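You operate a simulated robot arm through the tools that you are given. There is no shell and no other tool.

Carry out the task below with a simulated two-armed robot. There is one attempt and no reset: what you move stays moved.

Task
Slide the blue sensor to 35 and count two cans past it.
Fine: belt switch Off first and left Off; free the sensor's star knob, slide, tighten it; zero the counter, then hold the yellow button till it shows 2.
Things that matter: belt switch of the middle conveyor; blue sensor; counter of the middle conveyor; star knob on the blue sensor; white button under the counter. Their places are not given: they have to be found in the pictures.

It is judged by the outcome, as a careful person would: the job done as asked, and still so three seconds after it is handed in. It fails if anything else is knocked over, pushed out of place, dropped, spilled or broken.

Robot
Two 7-joint arms with fingered hands on one trunk that stands fixed in place. Base frame: the origin is at the foot of the trunk, x ahead of it, y to its left, z up. Units: m, rad, N and s.
The left shoulder is at [0.03, 0.136, 1.18], the right one opposite. Each reaches about 1.253 m from its shoulder. Payload 5 kg a hand.
Tool frame (each hand has its own): the origin (TCP) lies between the finger pads and is the grasp point; the fingertips stand 0.042 m ahead of it; z points along the fingers, y is the line along which they close. The gripper opens to 0.208 m; its body begins 0.119 m behind the TCP. The gripper is a hand of 4 fingers: y runs from the thumb to the fingers, the wrist lies at [0, 0, -0.332] in the tool frame.
Orientation is that of the tool frame in the base frame, as a unit quaternion [w, x, y, z]. With the fingers straight down and closing along the base's y, the tool's x points along the base's -x, its y along +y and its z along -z.

Tools
- The arms move only by the tool play_rows. It takes "left_plan", "right_plan" or both (then of equal length, played together; a hand with none holds still); each is a list of rows, each an object (a shift or turn left out is 0) with "angular": the turn, a rotation vector about the base's x, y, z in rad, a list of three; "delta_pos": the shift along the base's x, y, z in m, a list of three. In form: [{"angular": [wx, wy, wz], "delta_pos": [dx, dy, dz]}, ...]. A call has 1 to 20 rows; each row is the pose to reach, as a shift and turn from the pose commanded when the call began. Rows are played at 5 a second. More than 0.05 m and 0.15 rad between two rows, and nothing of the call is played. A pose out of reach is approached as far as the arm can. The call stops where the force on the tool passes 90 N (or 10 N more than at its start, if that is more) or the arm is blocked; 0.2 s more then pass. In this call time passes only in rows, and 0.2 s behind the last. The reply holds the time, the measured pose of the TCP, the force on the tool along the base axes, the opening and the grip force, in the units named above and with some noise, with the torque about the TCP (base axes, N m) and any sound that the robot's microphone picked up.
- Cameras (640 x 400 px; columns grow to the right, rows downward): "scene" is now at [0.0446, 0.0238, 1.9041]; the picture's right is [0.30, -0.95, 0.00], its down [-0.73, -0.23, -0.65] and it looks along [0.62, 0.20, -0.76] (base axes); focal length 368 px, centre (320, 200). "left" rides on the left gripper at [-0.101, 0, -0.145] in its tool frame; the picture's right is [0.00, -1.00, 0.00], its down [0.82, 0.00, -0.57] and it looks along [0.57, 0.00, 0.82] (tool axes); focal length 261 px, centre (320, 200). "right" rides on the right gripper at [0.101, 0, -0.145] in its tool frame; the picture's right is [0.00, 1.00, 0.00], its down [-0.82, 0.00, -0.57] and it looks along [-0.57, 0.00, 0.82] (tool axes); focal length 261 px, centre (320, 200).
- get_image(camera): a new picture of that camera. It takes no simulated time.
- raise_lower(by): moves the trunk up (or, below 0, down) by that many m; the arms and the scene camera ride with it, the base frame stays. It gives what a move gives, with no picture.
- move_fingers(finger1, finger2, finger3, thumb_bend, hand): sets how far each is bent, from 0 (flat) to 1 (curled in); at 0.3 the hand is open as for a grip, at 0.7 the pads meet at the TCP. One left out holds its place. A second passes; each finger stops where it meets its share of the squeeze, and holds until it gets a number again. It is the only way to open and close the hand. It gives what a move gives, with no picture; readings hold the bend of each and the force on the fingers (four entries, about 0 where the hand has none), thumb and palm.
- head_to(pan, tilt): turns the head with the scene camera to pan (to the left, within 2.496 rad either way) and tilt (down, from -0.506 to 1.204), counted from straight ahead of the robot. It gives what a move gives.
- probe_pixels(camera, pixels): for up to 12 pixels [column, row] of the newest picture of that camera ("zoom" is the newest enlarged one), the place [x, y, z] in the base frame of the surface seen there, good to about 0.003 m. It takes no simulated time.
- zoom(camera, box): a new picture of the part [left, top, right, bottom] of that camera's present view, enlarged. It takes no simulated time.
- sign_off(): hands the job in; it is judged then, once.

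Leave the grippers open and the arms clear of the work at the hand-in unless told otherwise.

The tools are called after ">>>" by a JSON object that holds its "fn" and its "kwargs". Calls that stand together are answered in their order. play_rows: Moves the arms, as the interface text tells. Its arguments: {"type":"object","properties":{"left_plan":{"type":"array","items":{"type":"object","properties":{"angular":{"type":"array","items":{"type":"number"}},"delta_pos":{"type":"array","items":{"type":"number"}}}}},"right_plan":{"type":"array","items":{"type":"object","properties":{"angular":{"type":"array","items":{"type":"number"}},"delta_pos":{"type":"array","items":{"type":"number"}}}}}},"required":[]} The other tools are called the same way: raise_lower (by) moves the trunk up or down; move_fingers (finger1, finger2, finger3, thumb_bend, hand) moves the fingers one by one; head_to (pan, tilt) turns the head that bears the scene camera; get_image (camera) takes a picture; probe_pixels (camera, pixels) gives the place of the surface under pixels of a picture; zoom (camera, box) takes an enlarged picture of a part of a camera's view; sign_off () hands the job in.

At the start:

```text
time: 0.0
left_tcp_pos: [0.5589, 0.6611, 1.2679]
left_ee_rot: [0.0, 0.0, 1.0, 0.001]
left_ft_force: [0.0, 0.0, -0.6]
left_ft_torque: [0.01, 0.0, -0.01]
left_grip_width: 0.2078
left_grasp_force: 0.1
left_shape: jaw
left_bend: [0.3, 0.3, 0.3, 0.3]
left_finger forces: [0.0, 0.0, 0.0, 0.0, 0.0, 0.0]
right_tcp_pos: [0.7343, 0.0207, 1.3023]
right_ee_rot: [0.0, -0.001, 1.0, 0.001]
right_ft_force: [0.3, -0.4, 0.0]
right_ft_torque: [-0.03, 0.05, 0.0]
right_grip_width: 0.2078
right_grasp_force: 0.1
right_shape: jaw
right_bend: [0.3, 0.3, 0.3, 0.3]
right_finger forces: [0.1, 0.1, 0.1, 0.0, 0.1, 0.0]
trunk travel left (down, up): [-0.2, 0.29]
head pan, tilt (commanded): [0.307, 0.869]
```

scene: 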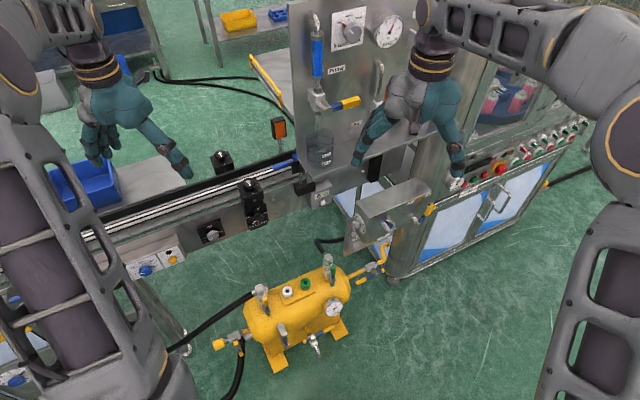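
right: 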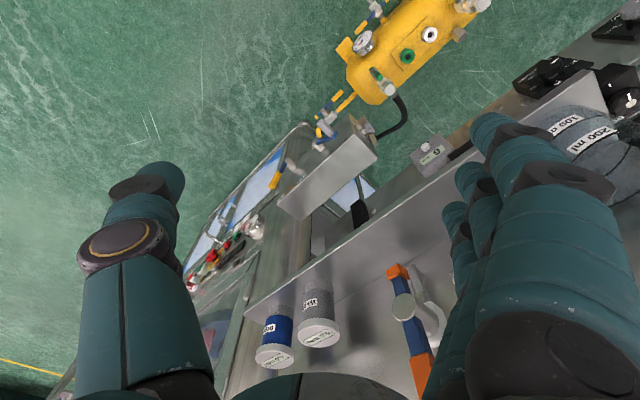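
left: 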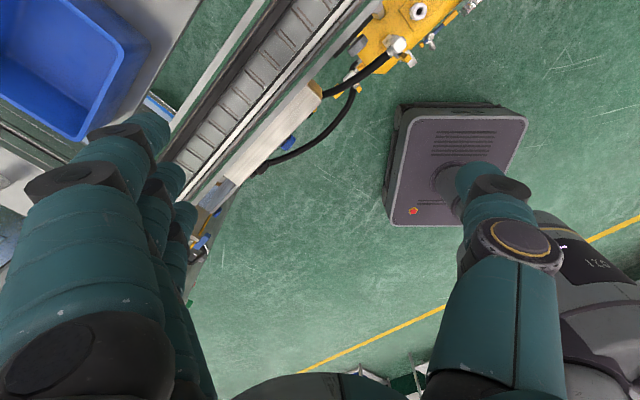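

The scene shows a filling line with conveyors on the left. I'll turn the head to look more to the left and find the middle conveyor, blue sensor, counter and switch.

>>> {"fn": "head_to", "kwargs": {"pan": 0.8, "tilt": 0.8}}

```text
time: 0.9
left_tcp_pos: [0.559, 0.66, 1.2685]
left_ee_rot: [0.0, 0.0, 1.0, 0.0]
left_ft_force: [-0.1, 0.0, 0.9]
left_ft_torque: [-0.04, 0.0, 0.0]
left_grip_width: 0.2077
left_grasp_force: 0.0
left_shape: jaw
left_bend: [0.3, 0.3, 0.3, 0.3]
left_finger forces: [0.1, 0.1, 0.0, 0.0, 0.0, 0.1]
right_tcp_pos: [0.7339, 0.0197, 1.3009]
right_ee_rot: [0.001, -0.001, 1.0, 0.0]
right_ft_force: [0.9, 0.0, 0.5]
right_ft_torque: [-0.02, 0.0, -0.02]
right_grip_width: 0.2076
right_grasp_force: 0.0
right_shape: jaw
right_bend: [0.3, 0.3, 0.3, 0.3]
right_finger forces: [0.1, 0.1, 0.0, 0.0, 0.0, 0.0]
trunk travel left (down, up): [-0.2, 0.29]
head pan, tilt (commanded): [0.799, 0.799]
```

The head is turned. Next I take a scene picture.

>>> {"fn": "get_image", "kwargs": {"camera": "scene"}}

```text
taken
```

scene: 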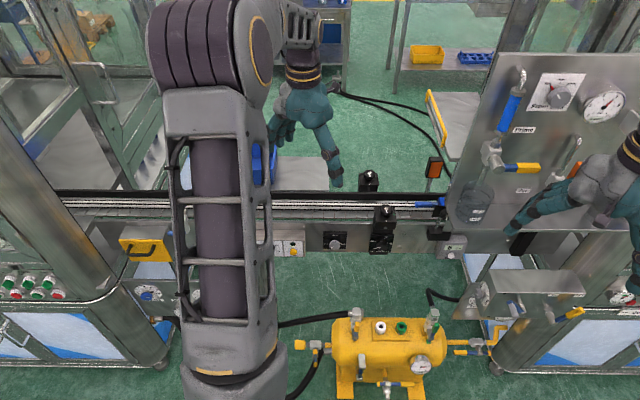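

The middle conveyor runs across at rows 195–250, partly hidden by my left arm. I zoom on the visible part.

>>> {"fn": "zoom", "kwargs": {"camera": "scene", "box": [260, 150, 480, 288]}}

>>> {"fn": "zoom", "kwargs": {"camera": "scene", "box": [30, 170, 320, 350]}}

```text
2.90 times, centred on (370, 219) of scene
```

zoom: 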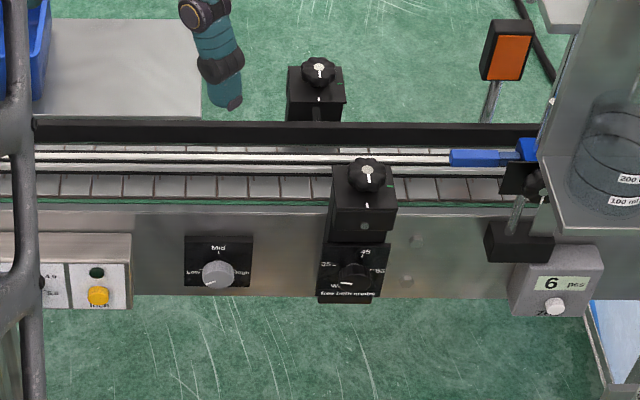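

```text
2.21 times, centred on (175, 260) of scene
```

zoom: 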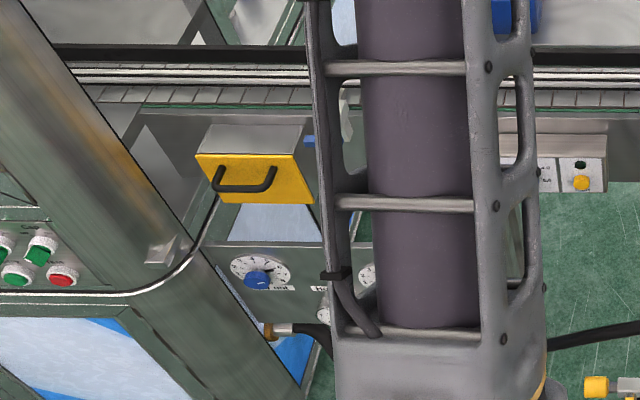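

The counter ("6 pcs") is at zoom (560,284) in the first zoom, with a white button at (555,306). There's a box with a yellow button at left. I probe key places.

>>> {"fn": "zoom", "kwargs": {"camera": "scene", "box": [400, 170, 500, 275]}}

>>> {"fn": "zoom", "kwargs": {"camera": "scene", "box": [260, 220, 360, 270]}}

>>> {"fn": "probe_pixels", "kwargs": {"camera": "scene", "pixels": [[293, 252], [294, 244], [335, 243], [451, 255], [453, 247], [445, 202], [430, 203], [384, 212], [380, 246], [368, 180], [434, 167], [480, 210]]}}

```text
3.81 times, centred on (450, 222) of scene
```

zoom: 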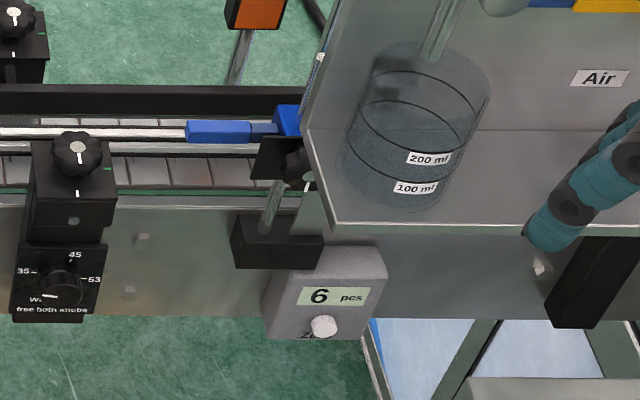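

```text
6.40 times, centred on (310, 245) of scene
```

zoom: 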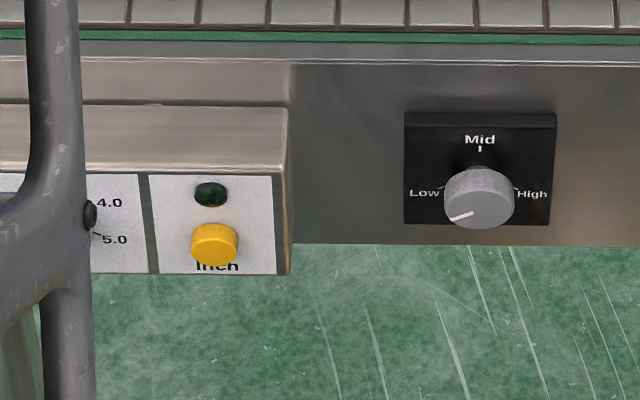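

```text
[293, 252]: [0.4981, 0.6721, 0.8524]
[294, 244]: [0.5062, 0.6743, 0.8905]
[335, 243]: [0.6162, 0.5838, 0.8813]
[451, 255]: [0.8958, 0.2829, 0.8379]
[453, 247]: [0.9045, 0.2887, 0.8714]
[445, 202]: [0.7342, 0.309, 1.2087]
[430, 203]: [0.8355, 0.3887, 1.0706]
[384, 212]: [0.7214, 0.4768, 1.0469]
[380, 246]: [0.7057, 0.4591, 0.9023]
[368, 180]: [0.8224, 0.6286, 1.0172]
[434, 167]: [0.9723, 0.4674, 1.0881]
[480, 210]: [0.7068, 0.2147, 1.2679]
```

The yellow "Inch" button is at about (0.498,0.672,0.852), counter at (0.90,0.285,0.87). The blue sensor lies around scene (440,203) partly behind the panel. My left arm hides the belt box. I probe places around the left hand to know where it may move freely.

>>> {"fn": "probe_pixels", "kwargs": {"camera": "scene", "pixels": [[100, 195], [60, 170], [150, 240], [110, 20], [160, 200], [50, 230], [90, 270], [150, 150], [225, 200], [225, 100], [300, 80], [225, 320]]}}

>>> {"fn": "get_image", "kwargs": {"camera": "left"}}

>>> {"fn": "get_image", "kwargs": {"camera": "right"}}

```text
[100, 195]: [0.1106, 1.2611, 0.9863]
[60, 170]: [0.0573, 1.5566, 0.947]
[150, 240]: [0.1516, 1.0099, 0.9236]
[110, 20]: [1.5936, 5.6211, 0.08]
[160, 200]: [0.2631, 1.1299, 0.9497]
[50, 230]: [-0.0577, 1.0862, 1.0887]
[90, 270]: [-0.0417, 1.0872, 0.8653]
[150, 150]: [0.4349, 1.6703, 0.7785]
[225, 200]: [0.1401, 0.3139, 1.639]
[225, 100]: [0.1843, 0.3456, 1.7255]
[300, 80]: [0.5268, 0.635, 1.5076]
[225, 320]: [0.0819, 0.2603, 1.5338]
```

```text
taken
```

left: 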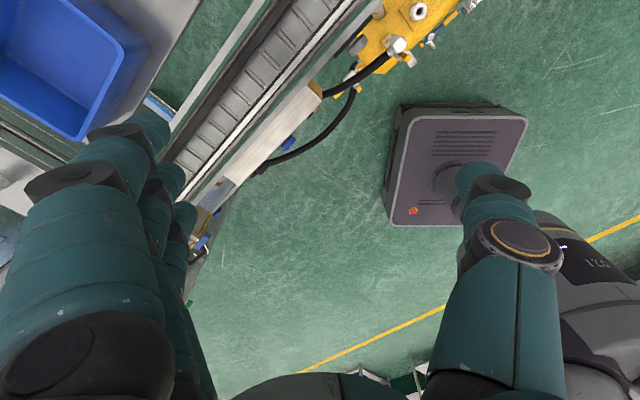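

```text
taken
```

right: 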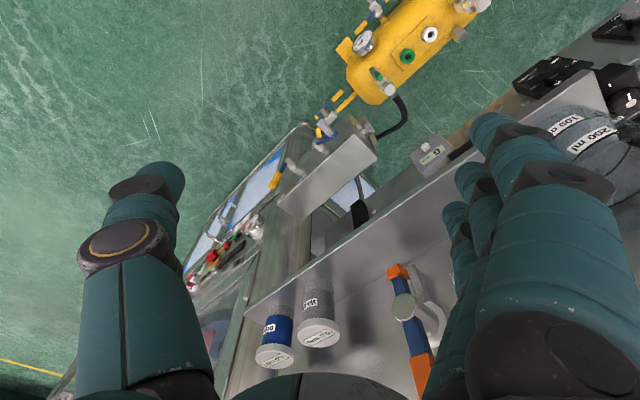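

The left elbow at about (0.14,0.31,1.64) hides the box. I swing the left hand to the left and back (toward (0.22,0.86,1.3)), well above the conveyor, so the elbow clears the view.

>>> {"fn": "play_rows", "kwargs": {"left_plan": [{"delta_pos": [-0.034, 0.02, 0.005]}, {"delta_pos": [-0.068, 0.04, 0.01]}, {"delta_pos": [-0.102, 0.06, 0.015]}, {"delta_pos": [-0.136, 0.08, 0.02]}, {"delta_pos": [-0.17, 0.1, 0.025]}, {"delta_pos": [-0.204, 0.12, 0.03]}, {"delta_pos": [-0.238, 0.14, 0.03]}, {"delta_pos": [-0.272, 0.16, 0.03]}, {"delta_pos": [-0.306, 0.18, 0.03]}, {"delta_pos": [-0.34, 0.2, 0.03]}]}}

>>> {"fn": "get_image", "kwargs": {"camera": "scene"}}

```text
time: 3.1
left_tcp_pos: [0.2193, 0.8612, 1.2993]
left_ee_rot: [0.001, 0.001, 1.0, -0.001]
left_ft_force: [0.3, 1.3, 0.1]
left_ft_torque: [-0.01, 0.05, 0.04]
left_grip_width: 0.2076
left_grasp_force: 0.0
left_shape: jaw
left_bend: [0.3, 0.3, 0.3, 0.3]
left_finger forces: [0.0, 0.0, 0.1, 0.0, 0.0, 0.0]
right_tcp_pos: [0.7336, 0.0203, 1.3028]
right_ee_rot: [0.0, 0.0, 1.0, -0.001]
right_ft_force: [-1.1, 0.6, 0.7]
right_ft_torque: [-0.1, -0.08, 0.0]
right_grip_width: 0.2077
right_grasp_force: 0.1
right_shape: jaw
right_bend: [0.3, 0.3, 0.3, 0.3]
right_finger forces: [0.1, 0.0, 0.1, 0.1, 0.0, 0.1]
trunk travel left (down, up): [-0.2, 0.29]
head pan, tilt (commanded): [0.799, 0.799]
```

```text
taken
```

scene: 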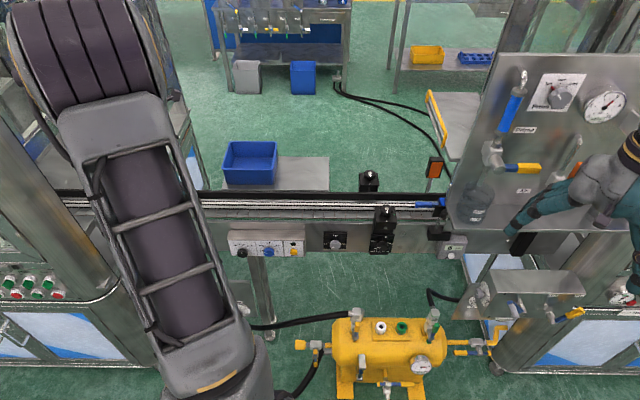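

The control box is visible at scene (230–305, 230–258). I zoom in on it and on the sensor region.

>>> {"fn": "zoom", "kwargs": {"camera": "scene", "box": [220, 220, 316, 270]}}

>>> {"fn": "zoom", "kwargs": {"camera": "scene", "box": [400, 180, 480, 265]}}

```text
6.67 times, centred on (268, 245) of scene
```

zoom: 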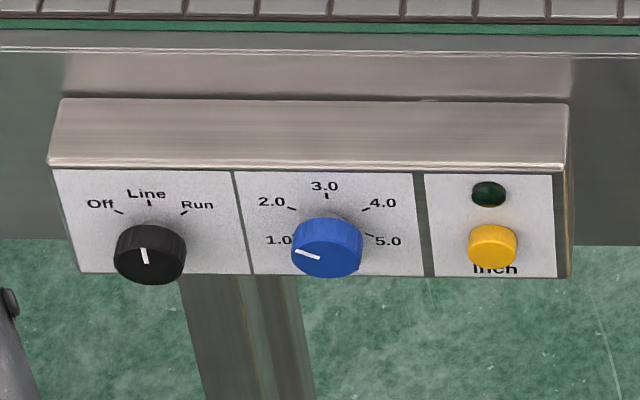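

```text
4.71 times, centred on (440, 222) of scene
```

zoom: 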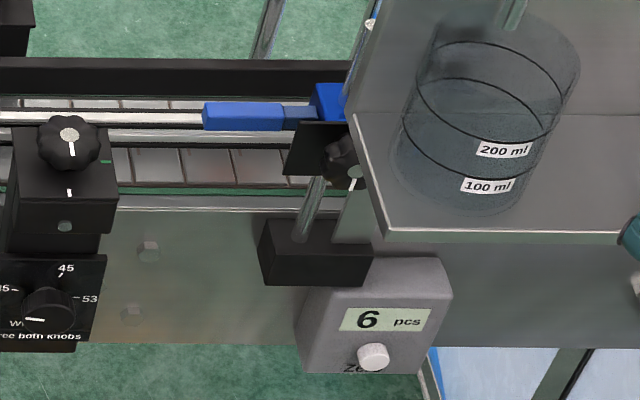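

The belt switch knob (zoom (150,250)) points to "Line"; Off is to its left. The sensor with its star knob is at zoom (340,165), beside the shelf of the panel. I probe those places.

>>> {"fn": "probe_pixels", "kwargs": {"camera": "zoom", "pixels": [[240, 117], [330, 100], [300, 160], [340, 160], [355, 178], [310, 210], [315, 255], [373, 356], [380, 320], [390, 230], [355, 120], [150, 245]]}}

>>> {"fn": "probe_pixels", "kwargs": {"camera": "scene", "pixels": [[242, 250], [235, 236], [250, 237], [242, 240], [300, 236], [293, 256], [268, 256], [242, 256], [232, 260], [268, 232]]}}

```text
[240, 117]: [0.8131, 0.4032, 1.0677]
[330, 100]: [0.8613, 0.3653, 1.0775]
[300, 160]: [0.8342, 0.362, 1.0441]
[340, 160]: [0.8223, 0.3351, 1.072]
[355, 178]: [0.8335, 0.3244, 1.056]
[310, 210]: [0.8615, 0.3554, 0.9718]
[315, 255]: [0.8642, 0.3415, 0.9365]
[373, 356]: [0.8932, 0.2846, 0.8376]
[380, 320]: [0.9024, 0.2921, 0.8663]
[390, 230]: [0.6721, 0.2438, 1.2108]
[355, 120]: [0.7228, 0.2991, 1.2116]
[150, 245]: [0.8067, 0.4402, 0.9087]
```

```text
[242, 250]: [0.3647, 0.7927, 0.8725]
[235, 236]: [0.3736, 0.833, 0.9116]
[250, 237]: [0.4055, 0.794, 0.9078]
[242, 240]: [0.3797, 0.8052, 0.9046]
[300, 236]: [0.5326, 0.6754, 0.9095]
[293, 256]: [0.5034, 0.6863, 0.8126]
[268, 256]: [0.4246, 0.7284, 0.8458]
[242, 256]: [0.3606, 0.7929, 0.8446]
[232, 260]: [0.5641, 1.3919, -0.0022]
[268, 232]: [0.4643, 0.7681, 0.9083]
```

The shelf edge (z≈1.21) overhangs the sensor (z≈1.06). I move the right hand back and right, out of the way of the panel, so I can lower the trunk and look under the shelf.

>>> {"fn": "play_rows", "kwargs": {"right_plan": [{"delta_pos": [-0.03, -0.03, 0.0]}, {"delta_pos": [-0.06, -0.06, 0.0]}, {"delta_pos": [-0.09, -0.09, 0.0]}, {"delta_pos": [-0.12, -0.12, 0.0]}, {"delta_pos": [-0.15, -0.15, 0.0]}, {"delta_pos": [-0.18, -0.18, 0.0]}, {"delta_pos": [-0.2, -0.21, 0.0]}, {"delta_pos": [-0.22, -0.24, 0.0]}]}}

>>> {"fn": "get_image", "kwargs": {"camera": "scene"}}

>>> {"fn": "get_image", "kwargs": {"camera": "right"}}

>>> {"fn": "get_image", "kwargs": {"camera": "left"}}

```text
time: 4.9
left_tcp_pos: [0.2161, 0.8601, 1.3003]
left_ee_rot: [0.001, -0.001, 1.0, 0.001]
left_ft_force: [-1.4, 0.1, 0.4]
left_ft_torque: [0.04, -0.19, 0.04]
left_grip_width: 0.2079
left_grasp_force: 0.0
left_shape: jaw
left_bend: [0.3, 0.3, 0.3, 0.3]
left_finger forces: [0.0, 0.0, 0.1, 0.0, 0.0, 0.0]
right_tcp_pos: [0.5115, -0.2205, 1.303]
right_ee_rot: [0.0, -0.001, 1.0, 0.001]
right_ft_force: [-0.8, -0.7, -0.4]
right_ft_torque: [0.06, -0.06, 0.01]
right_grip_width: 0.208
right_grasp_force: 0.1
right_shape: jaw
right_bend: [0.3, 0.3, 0.3, 0.3]
right_finger forces: [0.0, 0.0, 0.1, 0.1, 0.0, 0.0]
trunk travel left (down, up): [-0.2, 0.29]
head pan, tilt (commanded): [0.799, 0.799]
```

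```text
taken
```

scene: 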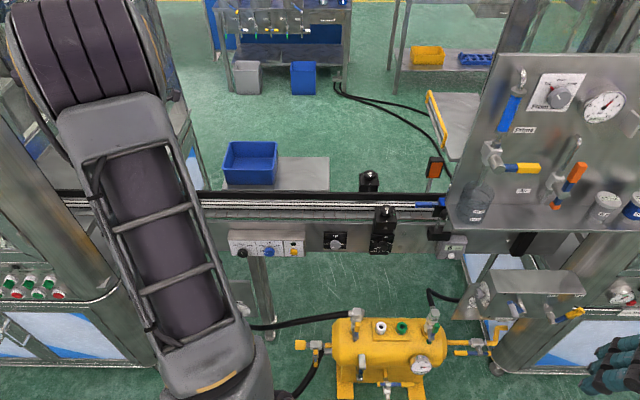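

```text
taken
```

right: 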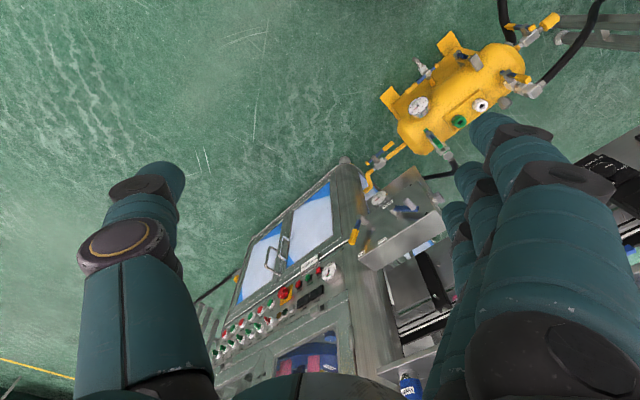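

```text
taken
```

left: 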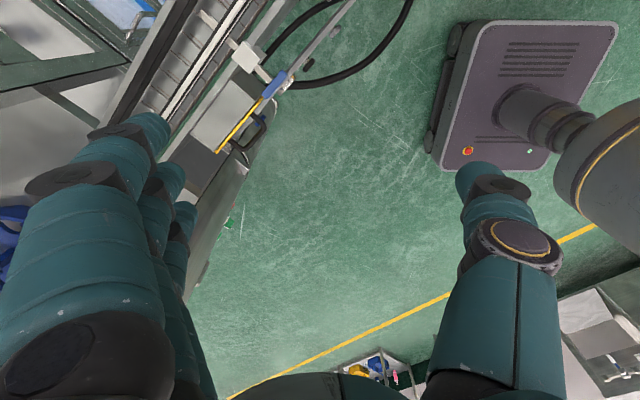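

Both hands have clear space beneath them. I lower the trunk by 0.2 to look in under the shelf.

>>> {"fn": "raise_lower", "kwargs": {"by": -0.2}}

>>> {"fn": "get_image", "kwargs": {"camera": "scene"}}

>>> {"fn": "zoom", "kwargs": {"camera": "scene", "box": [400, 130, 500, 230]}}

```text
time: 7.1
left_tcp_pos: [0.219, 0.8607, 1.099]
left_ee_rot: [0.0, 0.0, 1.0, 0.0]
left_ft_force: [0.8, 1.0, -0.3]
left_ft_torque: [-0.01, -0.02, -0.01]
left_grip_width: 0.2078
left_grasp_force: 0.0
left_shape: jaw
left_bend: [0.3, 0.3, 0.3, 0.3]
left_finger forces: [0.1, 0.0, 0.0, 0.0, 0.1, 0.1]
right_tcp_pos: [0.5141, -0.2205, 1.1018]
right_ee_rot: [0.0, 0.001, 1.0, -0.001]
right_ft_force: [-0.2, -0.7, 0.2]
right_ft_torque: [0.0, 0.01, 0.0]
right_grip_width: 0.2081
right_grasp_force: 0.0
right_shape: jaw
right_bend: [0.3, 0.3, 0.3, 0.3]
right_finger forces: [0.0, 0.0, 0.1, 0.1, 0.0, 0.0]
trunk travel left (down, up): [0.0, 0.49]
head pan, tilt (commanded): [0.799, 0.799]
```

```text
taken
```

scene: 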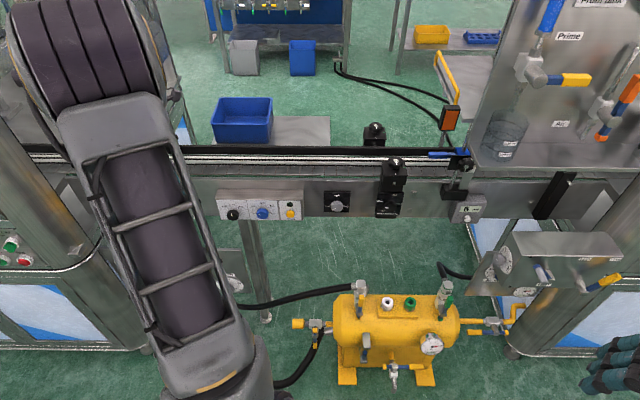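

```text
4.00 times, centred on (450, 180) of scene
```

zoom: 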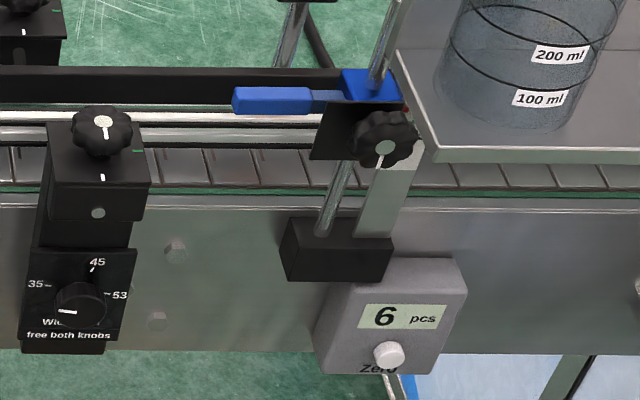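

Now the blue sensor, star knob (zoom (385,140)), rod and a silver plate (maybe the scale) are visible. I zoom closer.

>>> {"fn": "zoom", "kwargs": {"camera": "scene", "box": [440, 140, 480, 200]}}

>>> {"fn": "zoom", "kwargs": {"camera": "scene", "box": [425, 100, 515, 165]}}

```text
6.67 times, centred on (460, 170) of scene
```

zoom: 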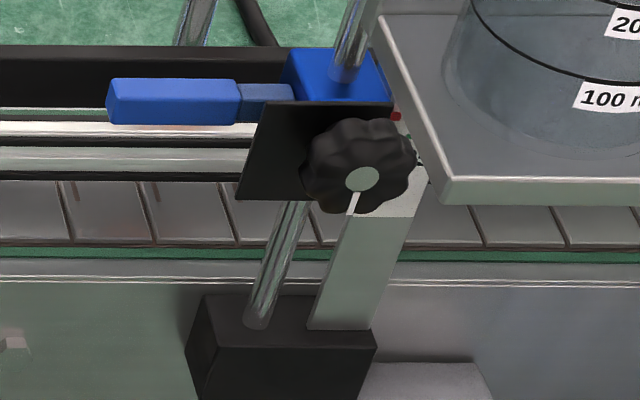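

```text
6.15 times, centred on (470, 132) of scene
```

zoom: 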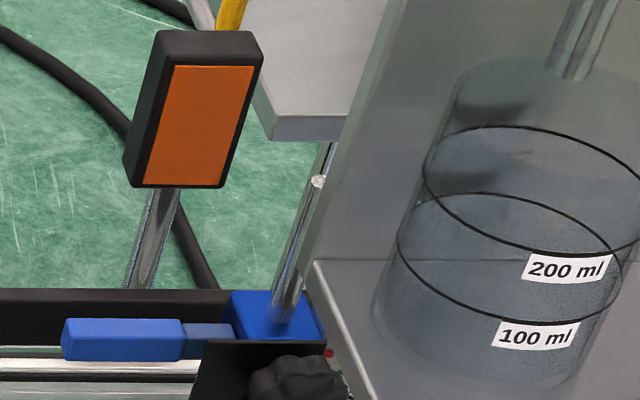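

The sensor slides on the upright rod; a plate behind it carries the scale (red pointer at zoom (395,115)). Before I bring the right hand camera near, I probe the metal valve box and other nearby things.

>>> {"fn": "probe_pixels", "kwargs": {"camera": "scene", "pixels": [[565, 235], [515, 240], [610, 240], [490, 250], [565, 275], [550, 190], [467, 160], [500, 185], [640, 170], [462, 178], [452, 195], [436, 153]]}}

>>> {"fn": "probe_pixels", "kwargs": {"camera": "zoom", "pixels": [[285, 320], [290, 350], [320, 180], [330, 268]]}}

```text
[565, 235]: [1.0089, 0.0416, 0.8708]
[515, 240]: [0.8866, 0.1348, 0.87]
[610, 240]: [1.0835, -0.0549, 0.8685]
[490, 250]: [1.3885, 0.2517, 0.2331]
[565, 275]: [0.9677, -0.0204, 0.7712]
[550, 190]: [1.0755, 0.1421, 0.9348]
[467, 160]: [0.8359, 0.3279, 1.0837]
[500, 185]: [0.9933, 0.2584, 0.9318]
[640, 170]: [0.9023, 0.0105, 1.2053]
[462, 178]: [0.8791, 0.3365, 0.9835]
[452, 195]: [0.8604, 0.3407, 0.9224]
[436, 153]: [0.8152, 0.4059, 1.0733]
```

```text
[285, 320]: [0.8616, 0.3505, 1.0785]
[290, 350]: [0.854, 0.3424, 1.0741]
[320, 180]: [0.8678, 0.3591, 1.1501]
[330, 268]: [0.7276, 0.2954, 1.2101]
```

The valve box top is at z=0.87 and the shelf at z=1.21; between them it's free. I move the right hand to a viewing pose (TCP ≈ (0.634,0.111,1.05)), turned so its camera looks level toward the sensor.

>>> {"fn": "play_rows", "kwargs": {"right_plan": [{"delta_pos": [0.013, 0.037, -0.006], "angular": [0.0418, -0.101, 0.0803]}, {"delta_pos": [0.027, 0.073, -0.011], "angular": [0.0836, -0.2019, 0.1607]}, {"delta_pos": [0.04, 0.11, -0.017], "angular": [0.1255, -0.3029, 0.241]}, {"delta_pos": [0.053, 0.147, -0.022], "angular": [0.1673, -0.4039, 0.3214]}, {"delta_pos": [0.067, 0.183, -0.028], "angular": [0.2091, -0.5048, 0.4017]}, {"delta_pos": [0.08, 0.22, -0.033], "angular": [0.2509, -0.6058, 0.4821]}, {"delta_pos": [0.093, 0.257, -0.039], "angular": [0.2928, -0.7068, 0.5624]}, {"delta_pos": [0.107, 0.293, -0.044], "angular": [0.3346, -0.8077, 0.6428]}, {"delta_pos": [0.12, 0.33, -0.05], "angular": [0.3764, -0.9087, 0.7231]}]}}

>>> {"fn": "get_image", "kwargs": {"camera": "right"}}

>>> {"fn": "get_image", "kwargs": {"camera": "scene"}}

```text
time: 9.1
left_tcp_pos: [0.2183, 0.864, 1.0953]
left_ee_rot: [-0.001, 0.0, 1.0, -0.002]
left_ft_force: [-0.9, 1.4, -1.6]
left_ft_torque: [-0.3, -0.11, 0.05]
left_grip_width: 0.2079
left_grasp_force: 0.1
left_shape: jaw
left_bend: [0.3, 0.3, 0.3, 0.3]
left_finger forces: [0.1, 0.1, 0.0, 0.0, 0.0, 0.0]
right_tcp_pos: [0.6332, 0.1153, 1.0527]
right_ee_rot: [0.427, -0.34, 0.819, 0.176]
right_ft_force: [0.3, 2.7, 0.6]
right_ft_torque: [-0.28, 0.04, -0.27]
right_grip_width: 0.208
right_grasp_force: 0.0
right_shape: jaw
right_bend: [0.3, 0.3, 0.3, 0.3]
right_finger forces: [0.0, 0.0, 0.0, 0.0, 0.1, 0.0]
trunk travel left (down, up): [0.0, 0.49]
head pan, tilt (commanded): [0.799, 0.799]
```

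```text
taken
```

right: 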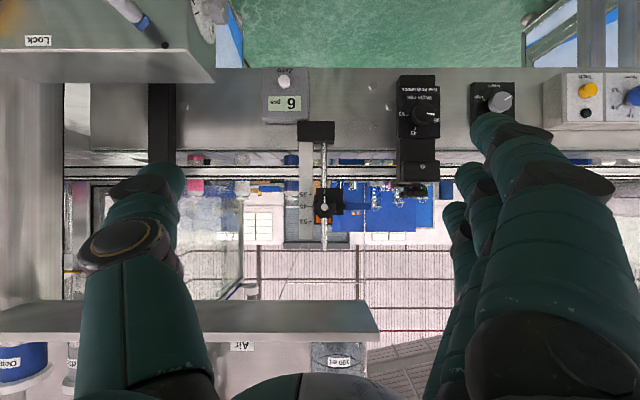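

```text
taken
```

scene: 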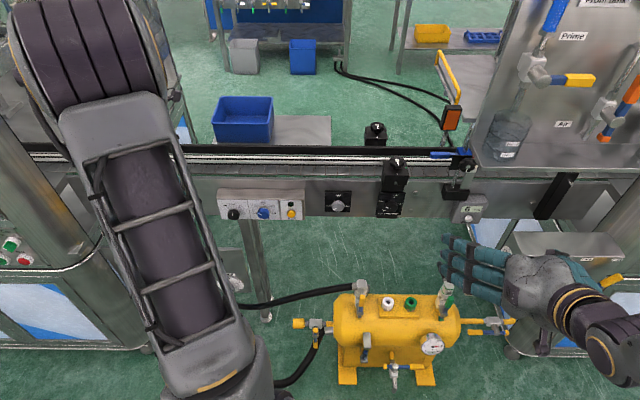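

The upside-down picture shows the sensor at (325,205) and scale at (305,200). I zoom in on it.

>>> {"fn": "zoom", "kwargs": {"camera": "right", "box": [260, 50, 400, 260]}}

>>> {"fn": "zoom", "kwargs": {"camera": "right", "box": [285, 165, 365, 255]}}

```text
1.90 times, centred on (330, 155) of right
```

zoom: 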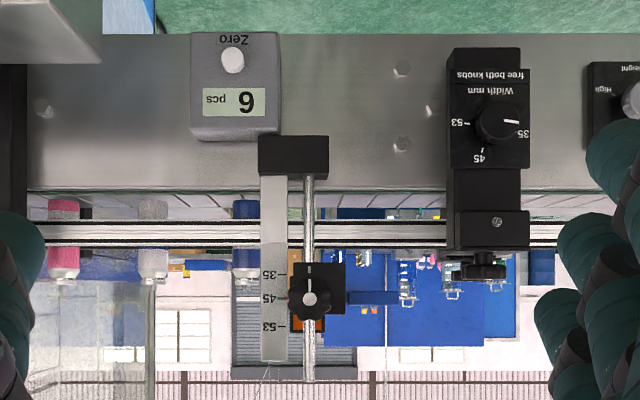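

```text
4.44 times, centred on (325, 210) of right
```

zoom: 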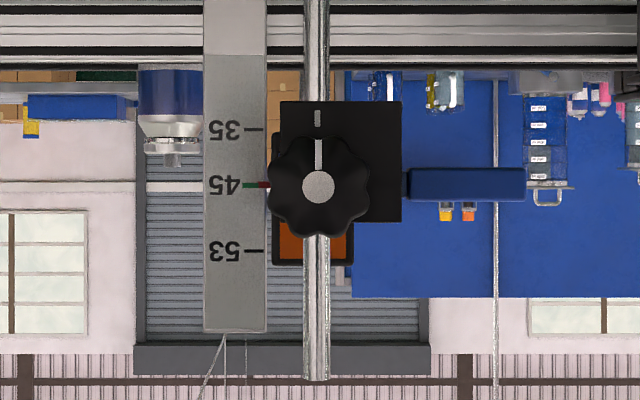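

Very clear: the scale reads 53 (top), 45, 35 (bottom), and the sensor's red pointer is at 45 now. It must go down to 35. I probe the ticks, the knob and the pointer.

>>> {"fn": "probe_pixels", "kwargs": {"camera": "zoom", "pixels": [[252, 130], [245, 185], [252, 250], [266, 185], [318, 185], [318, 140], [318, 118], [370, 115], [318, 280], [318, 85], [440, 185], [285, 160]]}}

>>> {"fn": "zoom", "kwargs": {"camera": "right", "box": [300, 185, 350, 230]}}

```text
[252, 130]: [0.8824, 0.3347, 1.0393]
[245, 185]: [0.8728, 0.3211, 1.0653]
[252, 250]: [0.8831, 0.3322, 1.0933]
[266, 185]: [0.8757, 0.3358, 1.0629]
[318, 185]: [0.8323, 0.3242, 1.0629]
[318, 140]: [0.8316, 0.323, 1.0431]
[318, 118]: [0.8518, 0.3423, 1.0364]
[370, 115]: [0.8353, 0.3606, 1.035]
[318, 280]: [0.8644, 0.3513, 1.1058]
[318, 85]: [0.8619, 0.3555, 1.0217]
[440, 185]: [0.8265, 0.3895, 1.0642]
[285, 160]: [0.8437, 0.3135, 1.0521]
```

```text
8.89 times, centred on (325, 208) of right
```

zoom: 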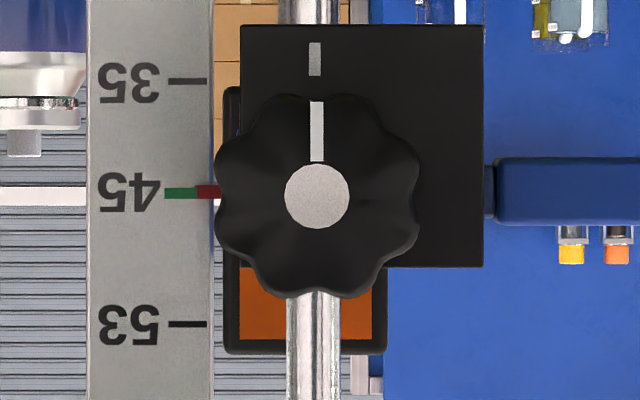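

Ticks: 35 at z≈1.039, 45 at z≈1.065; the sensor has to go down about 26 mm. The knob has ~20 mm radius, face toward the robot. First job though is the belt switch: I bring the left hand to a level pose facing the box (TCP ≈ (0.283,0.707,0.98)), well in front of it.

>>> {"fn": "play_rows", "kwargs": {"left_plan": [{"delta_pos": [0.0053, -0.0128, -0.0096], "angular": [0.0512, -0.1235, 0.0512]}, {"delta_pos": [0.0107, -0.0257, -0.0192], "angular": [0.1023, -0.2471, 0.1023]}, {"delta_pos": [0.016, -0.0385, -0.0288], "angular": [0.1535, -0.3706, 0.1535]}, {"delta_pos": [0.0213, -0.0513, -0.0383], "angular": [0.2047, -0.4941, 0.2047]}, {"delta_pos": [0.0267, -0.0642, -0.0479], "angular": [0.2558, -0.6176, 0.2558]}, {"delta_pos": [0.032, -0.077, -0.0575], "angular": [0.307, -0.7412, 0.307]}, {"delta_pos": [0.0373, -0.0898, -0.0671], "angular": [0.3582, -0.8647, 0.3582]}, {"delta_pos": [0.0427, -0.1027, -0.0767], "angular": [0.4093, -0.9882, 0.4093]}, {"delta_pos": [0.048, -0.1155, -0.0863], "angular": [0.4605, -1.1117, 0.4605]}, {"delta_pos": [0.0533, -0.1283, -0.0958], "angular": [0.5117, -1.2353, 0.5117]}, {"delta_pos": [0.0587, -0.1412, -0.1054], "angular": [0.5628, -1.3588, 0.5628]}, {"delta_pos": [0.064, -0.154, -0.115], "angular": [0.614, -1.4823, 0.614]}]}}

>>> {"fn": "get_image", "kwargs": {"camera": "left"}}

>>> {"fn": "get_image", "kwargs": {"camera": "scene"}}

```text
time: 11.7
left_tcp_pos: [0.2812, 0.7321, 0.9682]
left_ee_rot: [0.652, -0.271, 0.653, 0.274]
left_ft_force: [-9.7, 4.3, -0.8]
left_ft_torque: [0.12, -0.06, -1.14]
left_grip_width: 0.2081
left_grasp_force: 0.0
left_shape: jaw
left_bend: [0.3, 0.3, 0.3, 0.3]
left_finger forces: [0.0, 0.0, 0.1, 0.0, 0.1, 0.0]
left hand out of reach, approached as far as the arm can: row 10, 11, 12
right_tcp_pos: [0.6346, 0.1127, 1.0508]
right_ee_rot: [0.426, -0.34, 0.82, 0.176]
right_ft_force: [1.0, -0.4, -1.2]
right_ft_torque: [0.1, 0.02, 0.17]
right_grip_width: 0.2079
right_grasp_force: 0.0
right_shape: jaw
right_bend: [0.3, 0.3, 0.3, 0.3]
right_finger forces: [0.0, 0.0, 0.0, 0.0, 0.0, 0.1]
trunk travel left (down, up): [0.0, 0.49]
head pan, tilt (commanded): [0.799, 0.799]
```

```text
taken
```

left: 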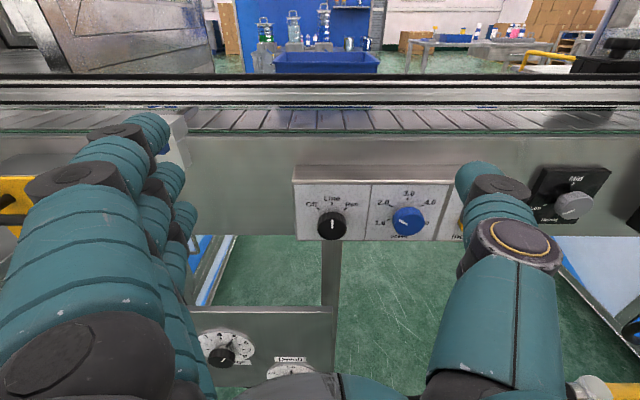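

```text
taken
```

scene: 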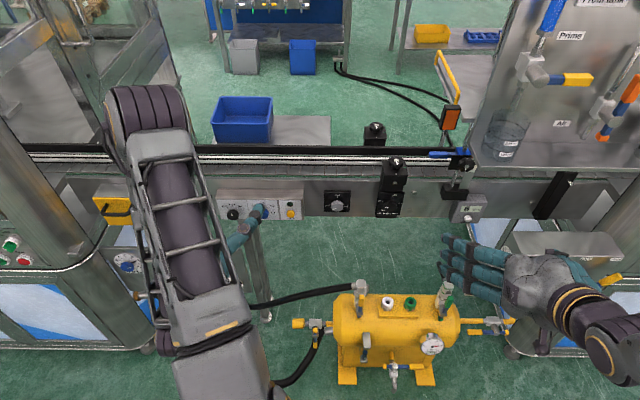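

The left hand came as near as the arm can fold; pose (0.281,0.732,0.968). The left camera shows the switch at (330,222). I zoom and probe it for exact position and size.

>>> {"fn": "zoom", "kwargs": {"camera": "left", "box": [280, 150, 480, 260]}}

>>> {"fn": "probe_pixels", "kwargs": {"camera": "zoom", "pixels": [[163, 235], [163, 200], [125, 240], [205, 240], [163, 275], [100, 180], [165, 165], [255, 280], [400, 225], [590, 160], [60, 270], [540, 115]]}}

```text
3.20 times, centred on (380, 205) of left
```

zoom: 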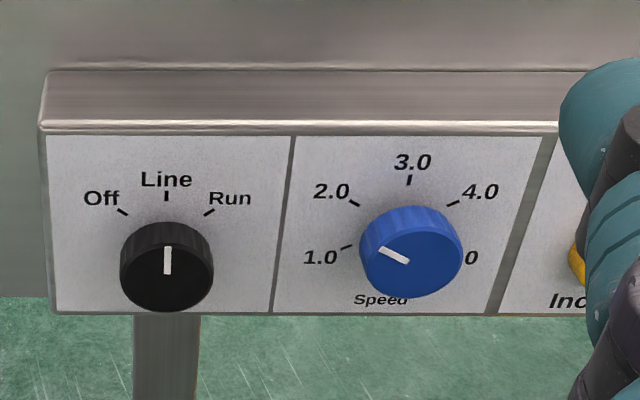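

```text
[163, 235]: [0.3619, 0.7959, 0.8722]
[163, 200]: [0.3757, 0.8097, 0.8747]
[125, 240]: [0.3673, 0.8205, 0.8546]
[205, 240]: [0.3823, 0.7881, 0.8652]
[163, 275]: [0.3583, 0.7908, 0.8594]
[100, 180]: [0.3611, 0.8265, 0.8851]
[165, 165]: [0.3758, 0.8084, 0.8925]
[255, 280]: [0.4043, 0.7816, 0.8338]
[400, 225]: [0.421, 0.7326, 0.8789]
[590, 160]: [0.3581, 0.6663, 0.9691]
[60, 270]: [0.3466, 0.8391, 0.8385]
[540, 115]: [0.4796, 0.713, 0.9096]
```

The knob's front centre is about (0.359,0.793,0.861), radius ≈18 mm, sticking out 20 mm from the face. To know where my fingertips are, I probe them in the left picture.

>>> {"fn": "probe_pixels", "kwargs": {"camera": "left", "pixels": [[158, 122], [170, 180], [183, 215], [470, 172], [480, 210], [140, 140], [515, 240], [120, 230]]}}

>>> {"fn": "move_fingers", "kwargs": {"hand": "left", "finger1": 0.5, "finger2": 0.5, "finger3": 0.5, "thumb_bend": 0.5}}

>>> {"fn": "get_image", "kwargs": {"camera": "left"}}

```text
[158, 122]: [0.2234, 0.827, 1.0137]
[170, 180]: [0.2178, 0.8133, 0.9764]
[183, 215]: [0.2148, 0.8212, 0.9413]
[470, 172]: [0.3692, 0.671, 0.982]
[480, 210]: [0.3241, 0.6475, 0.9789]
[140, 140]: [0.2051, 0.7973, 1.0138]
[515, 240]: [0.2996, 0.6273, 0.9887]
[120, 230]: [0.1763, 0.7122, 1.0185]
```

```text
time: 12.7
left_tcp_pos: [0.2839, 0.7292, 0.97]
left_ee_rot: [0.654, -0.269, 0.653, 0.27]
left_ft_force: [-0.2, 0.0, 0.3]
left_ft_torque: [0.0, 0.02, 0.01]
left_grip_width: 0.1215
left_grasp_force: 0.0
left_shape: fingers
left_bend: [0.5, 0.5, 0.5, 0.5]
left_finger forces: [0.1, 0.0, 0.0, 0.0, 0.1, 0.0]
right_tcp_pos: [0.6342, 0.1108, 1.0511]
right_ee_rot: [0.426, -0.34, 0.819, 0.177]
right_ft_force: [0.6, -0.1, 0.3]
right_ft_torque: [-0.03, 0.03, 0.0]
right_grip_width: 0.208
right_grasp_force: 0.0
right_shape: jaw
right_bend: [0.3, 0.3, 0.3, 0.3]
right_finger forces: [0.1, 0.0, 0.0, 0.0, 0.0, 0.1]
trunk travel left (down, up): [0.0, 0.49]
head pan, tilt (commanded): [0.799, 0.799]
```

```text
taken
```

left: 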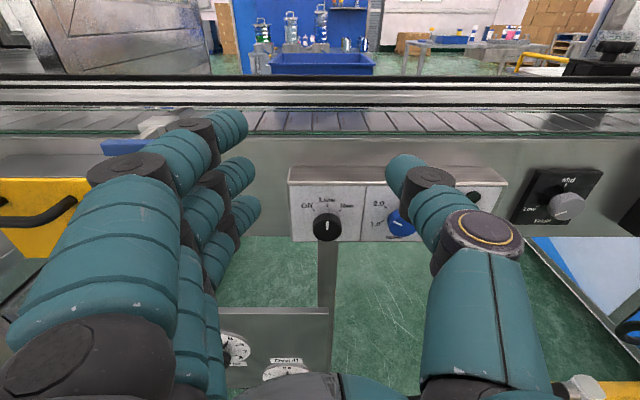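

At bend 0.5 the hand spans 0.12 m. I probe the fingertips again to see how far ahead they stand.

>>> {"fn": "probe_pixels", "kwargs": {"camera": "left", "pixels": [[240, 122], [248, 170], [255, 208], [398, 160], [395, 175], [225, 130], [240, 185], [430, 215], [245, 215], [215, 250]]}}

```text
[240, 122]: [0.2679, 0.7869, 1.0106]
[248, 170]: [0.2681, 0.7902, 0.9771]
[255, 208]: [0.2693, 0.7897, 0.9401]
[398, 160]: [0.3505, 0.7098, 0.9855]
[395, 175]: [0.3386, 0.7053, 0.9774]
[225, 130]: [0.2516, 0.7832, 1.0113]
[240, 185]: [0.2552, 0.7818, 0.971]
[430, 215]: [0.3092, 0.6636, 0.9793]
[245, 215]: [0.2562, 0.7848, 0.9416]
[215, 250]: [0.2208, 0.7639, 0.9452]
```

Fingertips stand ~0.035 ahead and the three fingers are spaced ~36 mm apart, thumb opposite the middle one. To avoid the blue speed knob (84 mm to the right) with the thumb, I roll the hand 75° clockwise (thumb lower right) and place it in front of the switch at d≈0.735 along the approach.

>>> {"fn": "play_rows", "kwargs": {"left_plan": [{"delta_pos": [0.0024, 0.0031, -0.0132], "angular": [0.1029, 0.1029, 0]}, {"delta_pos": [0.0048, 0.0062, -0.0264], "angular": [0.2058, 0.2058, 0]}, {"delta_pos": [0.0071, 0.0093, -0.0397], "angular": [0.3087, 0.3087, 0]}, {"delta_pos": [0.0095, 0.0124, -0.0529], "angular": [0.4116, 0.4116, 0]}, {"delta_pos": [0.0119, 0.0156, -0.0661], "angular": [0.5144, 0.5144, 0]}, {"delta_pos": [0.0143, 0.0187, -0.0793], "angular": [0.6173, 0.6173, 0]}, {"delta_pos": [0.0166, 0.0218, -0.0926], "angular": [0.7202, 0.7202, 0]}, {"delta_pos": [0.019, 0.0249, -0.1058], "angular": [0.8231, 0.8231, 0]}, {"delta_pos": [0.0214, 0.028, -0.119], "angular": [0.926, 0.926, 0]}]}}

>>> {"fn": "get_image", "kwargs": {"camera": "left"}}

>>> {"fn": "get_image", "kwargs": {"camera": "scene"}}

```text
time: 14.7
left_tcp_pos: [0.3052, 0.7579, 0.8506]
left_ee_rot: [0.352, 0.185, 0.683, 0.613]
left_ft_force: [0.7, -0.8, -0.5]
left_ft_torque: [0.04, -0.03, -0.02]
left_grip_width: 0.1214
left_grasp_force: 0.2
left_shape: fingers
left_bend: [0.5, 0.5, 0.5, 0.5]
left_finger forces: [0.0, 0.1, 0.1, 0.1, 0.0, 0.0]
right_tcp_pos: [0.6348, 0.1105, 1.0523]
right_ee_rot: [0.426, -0.34, 0.82, 0.176]
right_ft_force: [0.4, 0.5, -0.3]
right_ft_torque: [-0.03, 0.01, -0.01]
right_grip_width: 0.2081
right_grasp_force: 0.0
right_shape: jaw
right_bend: [0.3, 0.3, 0.3, 0.3]
right_finger forces: [0.1, 0.0, 0.1, 0.0, 0.0, 0.0]
trunk travel left (down, up): [0.0, 0.49]
head pan, tilt (commanded): [0.799, 0.799]
```

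```text
taken
```

left: 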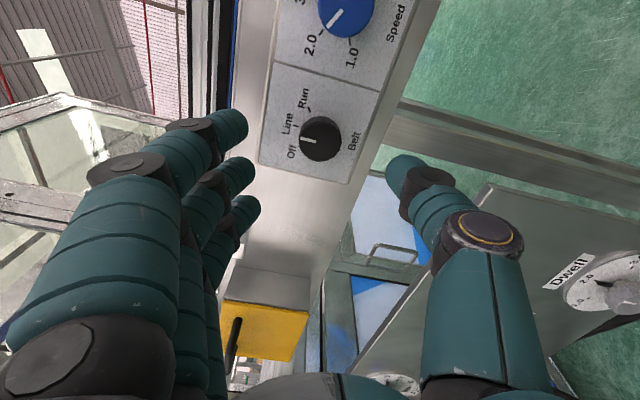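

```text
taken
```

scene: 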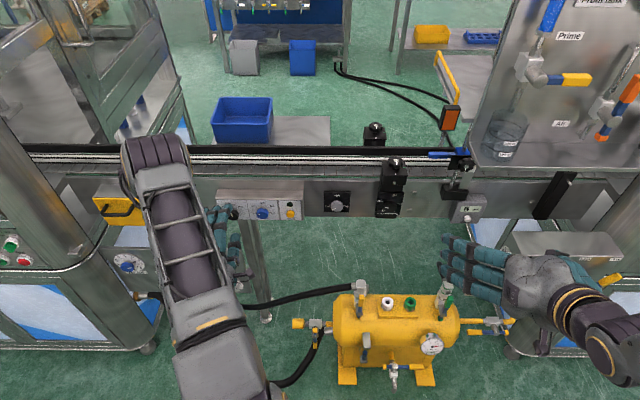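

The roll worked; the switch ("Belt") shows at (320,138) in the left picture. I zoom and probe for its precise centre.

>>> {"fn": "zoom", "kwargs": {"camera": "left", "box": [270, 80, 370, 180]}}

>>> {"fn": "probe_pixels", "kwargs": {"camera": "zoom", "pixels": [[300, 225], [250, 225], [340, 225], [300, 190], [300, 280], [270, 240], [330, 240], [300, 150], [220, 240], [300, 340]]}}

```text
4.00 times, centred on (320, 130) of left
```

zoom: 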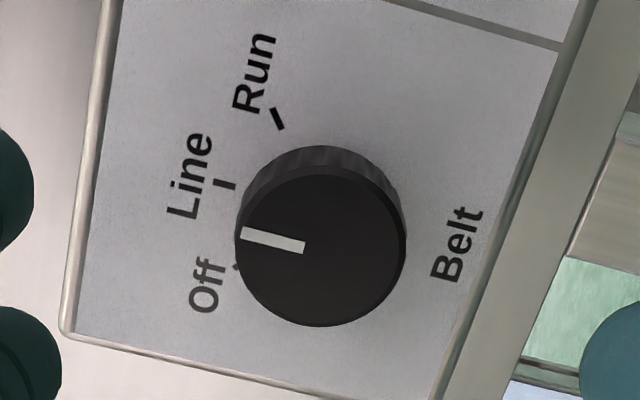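

```text
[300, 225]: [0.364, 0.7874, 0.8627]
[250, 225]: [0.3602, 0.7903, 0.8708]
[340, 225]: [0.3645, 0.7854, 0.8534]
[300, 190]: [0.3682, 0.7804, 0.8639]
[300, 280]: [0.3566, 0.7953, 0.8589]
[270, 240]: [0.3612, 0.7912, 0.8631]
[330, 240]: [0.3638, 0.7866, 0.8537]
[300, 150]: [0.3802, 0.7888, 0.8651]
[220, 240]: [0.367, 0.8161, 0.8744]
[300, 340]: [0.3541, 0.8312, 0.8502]
```

Knob centre ≈ u −0.303, z 0.858 (base ≈ (0.362,0.789,0.858)), front at d≈0.815. I first align sideways, then advance 38 mm so the fingertips straddle the knob just short of the face.

>>> {"fn": "play_rows", "kwargs": {"left_plan": [{"delta_pos": [0.006, -0.006, 0.004]}, {"delta_pos": [0.012, -0.012, 0.0075]}, {"delta_pos": [0.018, -0.006, 0.0075]}, {"delta_pos": [0.024, 0.0, 0.0075]}, {"delta_pos": [0.03, 0.006, 0.0075]}, {"delta_pos": [0.036, 0.012, 0.0075]}, {"delta_pos": [0.039, 0.015, 0.0075]}]}}

>>> {"fn": "get_image", "kwargs": {"camera": "left"}}

>>> {"fn": "zoom", "kwargs": {"camera": "scene", "box": [190, 170, 310, 245]}}

```text
time: 16.3
left_tcp_pos: [0.3437, 0.7726, 0.8579]
left_ee_rot: [0.354, 0.183, 0.683, 0.613]
left_ft_force: [-2.6, -2.8, -0.2]
left_ft_torque: [0.15, -0.11, 0.14]
left_grip_width: 0.1216
left_grasp_force: 1.7
left_shape: fingers
left_bend: [0.5, 0.5, 0.5, 0.5]
left_finger forces: [0.0, 0.1, 4.0, 0.0, 0.1, 0.0]
right_tcp_pos: [0.6348, 0.1091, 1.0525]
right_ee_rot: [0.426, -0.34, 0.82, 0.177]
right_ft_force: [0.7, -0.6, 0.2]
right_ft_torque: [0.01, 0.02, -0.01]
right_grip_width: 0.208
right_grasp_force: 0.2
right_shape: jaw
right_bend: [0.3, 0.3, 0.3, 0.3]
right_finger forces: [0.1, 0.1, 0.0, 0.1, 0.1, 0.0]
trunk travel left (down, up): [0.0, 0.49]
head pan, tilt (commanded): [0.799, 0.799]
```

```text
taken
```

left: 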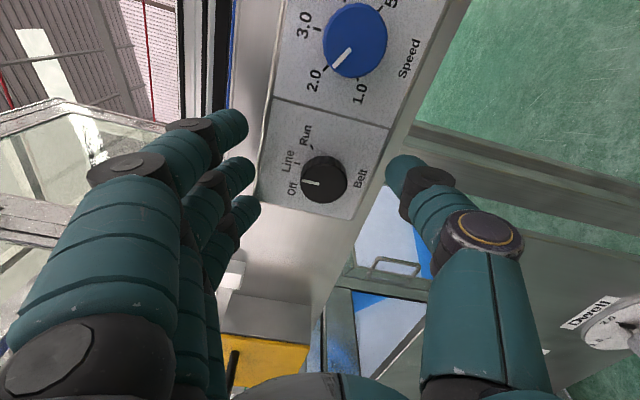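

```text
5.33 times, centred on (250, 208) of scene
```

zoom: 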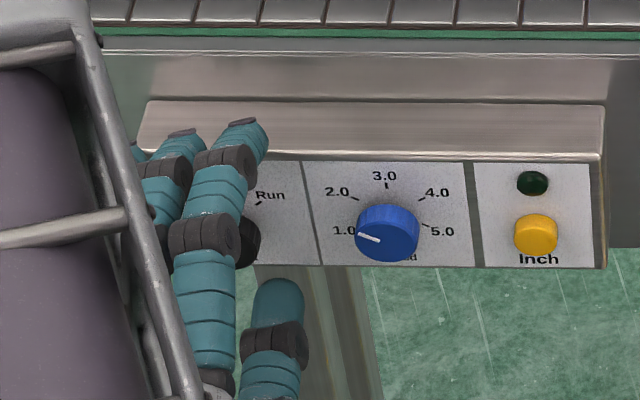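

Finger 3 feels 4 N: its tip touches the box rim. The fingers straddle the knob (left picture: knob (325,180)). I back off 5 mm to clear the rim.

>>> {"fn": "play_rows", "kwargs": {"left_plan": [{"delta_pos": [-0.002, -0.002, 0.0]}, {"delta_pos": [-0.0035, -0.0035, 0.0]}]}}

>>> {"fn": "move_fingers", "kwargs": {"hand": "left", "finger1": 0.45, "finger2": 0.58, "finger3": 0.45, "thumb_bend": 0.58}}

>>> {"fn": "get_image", "kwargs": {"camera": "left"}}

```text
time: 16.9
left_tcp_pos: [0.3415, 0.7685, 0.8582]
left_ee_rot: [0.354, 0.183, 0.683, 0.612]
left_ft_force: [0.1, 0.5, -0.3]
left_ft_torque: [-0.05, 0.02, 0.0]
left_grip_width: 0.1215
left_grasp_force: 0.1
left_shape: fingers
left_bend: [0.5, 0.5, 0.5, 0.5]
left_finger forces: [0.0, 0.0, 0.0, 0.1, 0.0, 0.0]
right_tcp_pos: [0.6352, 0.1099, 1.0531]
right_ee_rot: [0.427, -0.339, 0.819, 0.177]
right_ft_force: [0.0, -0.4, 0.3]
right_ft_torque: [0.0, 0.0, 0.01]
right_grip_width: 0.2078
right_grasp_force: 0.1
right_shape: jaw
right_bend: [0.3, 0.3, 0.3, 0.3]
right_finger forces: [0.0, 0.0, 0.0, 0.1, 0.1, 0.1]
trunk travel left (down, up): [0.0, 0.49]
head pan, tilt (commanded): [0.799, 0.799]
```

```text
time: 17.9
left_tcp_pos: [0.3415, 0.7689, 0.858]
left_ee_rot: [0.354, 0.183, 0.683, 0.613]
left_ft_force: [-0.3, 0.0, 0.0]
left_ft_torque: [0.02, -0.01, 0.03]
left_grip_width: 0.1158
left_grasp_force: 0.1
left_shape: fingers
left_bend: [0.45, 0.57, 0.45, 0.57]
left_finger forces: [0.0, 0.1, 0.0, 0.1, 0.1, 0.1]
right_tcp_pos: [0.6345, 0.1107, 1.0523]
right_ee_rot: [0.427, -0.34, 0.82, 0.176]
right_ft_force: [-0.1, -0.9, 0.5]
right_ft_torque: [0.0, 0.01, 0.01]
right_grip_width: 0.2082
right_grasp_force: 0.1
right_shape: jaw
right_bend: [0.3, 0.3, 0.3, 0.3]
right_finger forces: [0.0, 0.0, 0.1, 0.0, 0.1, 0.1]
trunk travel left (down, up): [0.0, 0.49]
head pan, tilt (commanded): [0.799, 0.799]
```

```text
taken
```

left: 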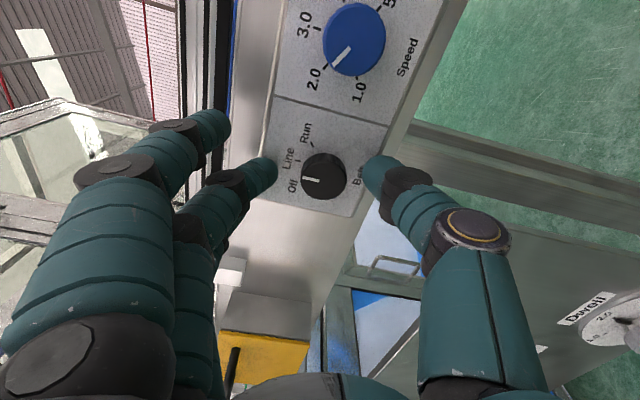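

The middle finger tip (270,168) and thumb tip (370,170) straddle the knob evenly. I close those two on it.

>>> {"fn": "move_fingers", "kwargs": {"hand": "left", "finger2": 0.7, "thumb_bend": 0.7}}

>>> {"fn": "get_image", "kwargs": {"camera": "left"}}

```text
time: 18.9
left_tcp_pos: [0.3413, 0.7688, 0.8562]
left_ee_rot: [0.353, 0.184, 0.684, 0.611]
left_ft_force: [3.9, 0.2, -8.3]
left_ft_torque: [-0.11, 0.11, -0.08]
left_grip_width: 0.1001
left_grasp_force: 12.2
left_shape: fingers
left_bend: [0.45, 0.65, 0.45, 0.66]
left_finger forces: [0.0, 8.2, 0.1, 0.0, 17.4, 0.0]
right_tcp_pos: [0.6349, 0.1116, 1.0514]
right_ee_rot: [0.426, -0.34, 0.82, 0.177]
right_ft_force: [0.3, 1.0, -0.1]
right_ft_torque: [-0.02, -0.02, -0.01]
right_grip_width: 0.2083
right_grasp_force: 0.0
right_shape: jaw
right_bend: [0.3, 0.3, 0.3, 0.3]
right_finger forces: [0.0, 0.0, 0.1, 0.1, 0.1, 0.0]
trunk travel left (down, up): [0.0, 0.49]
head pan, tilt (commanded): [0.799, 0.799]
```

```text
taken
```

left: 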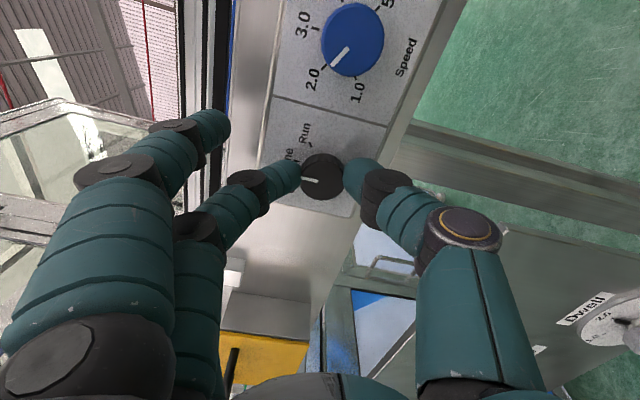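

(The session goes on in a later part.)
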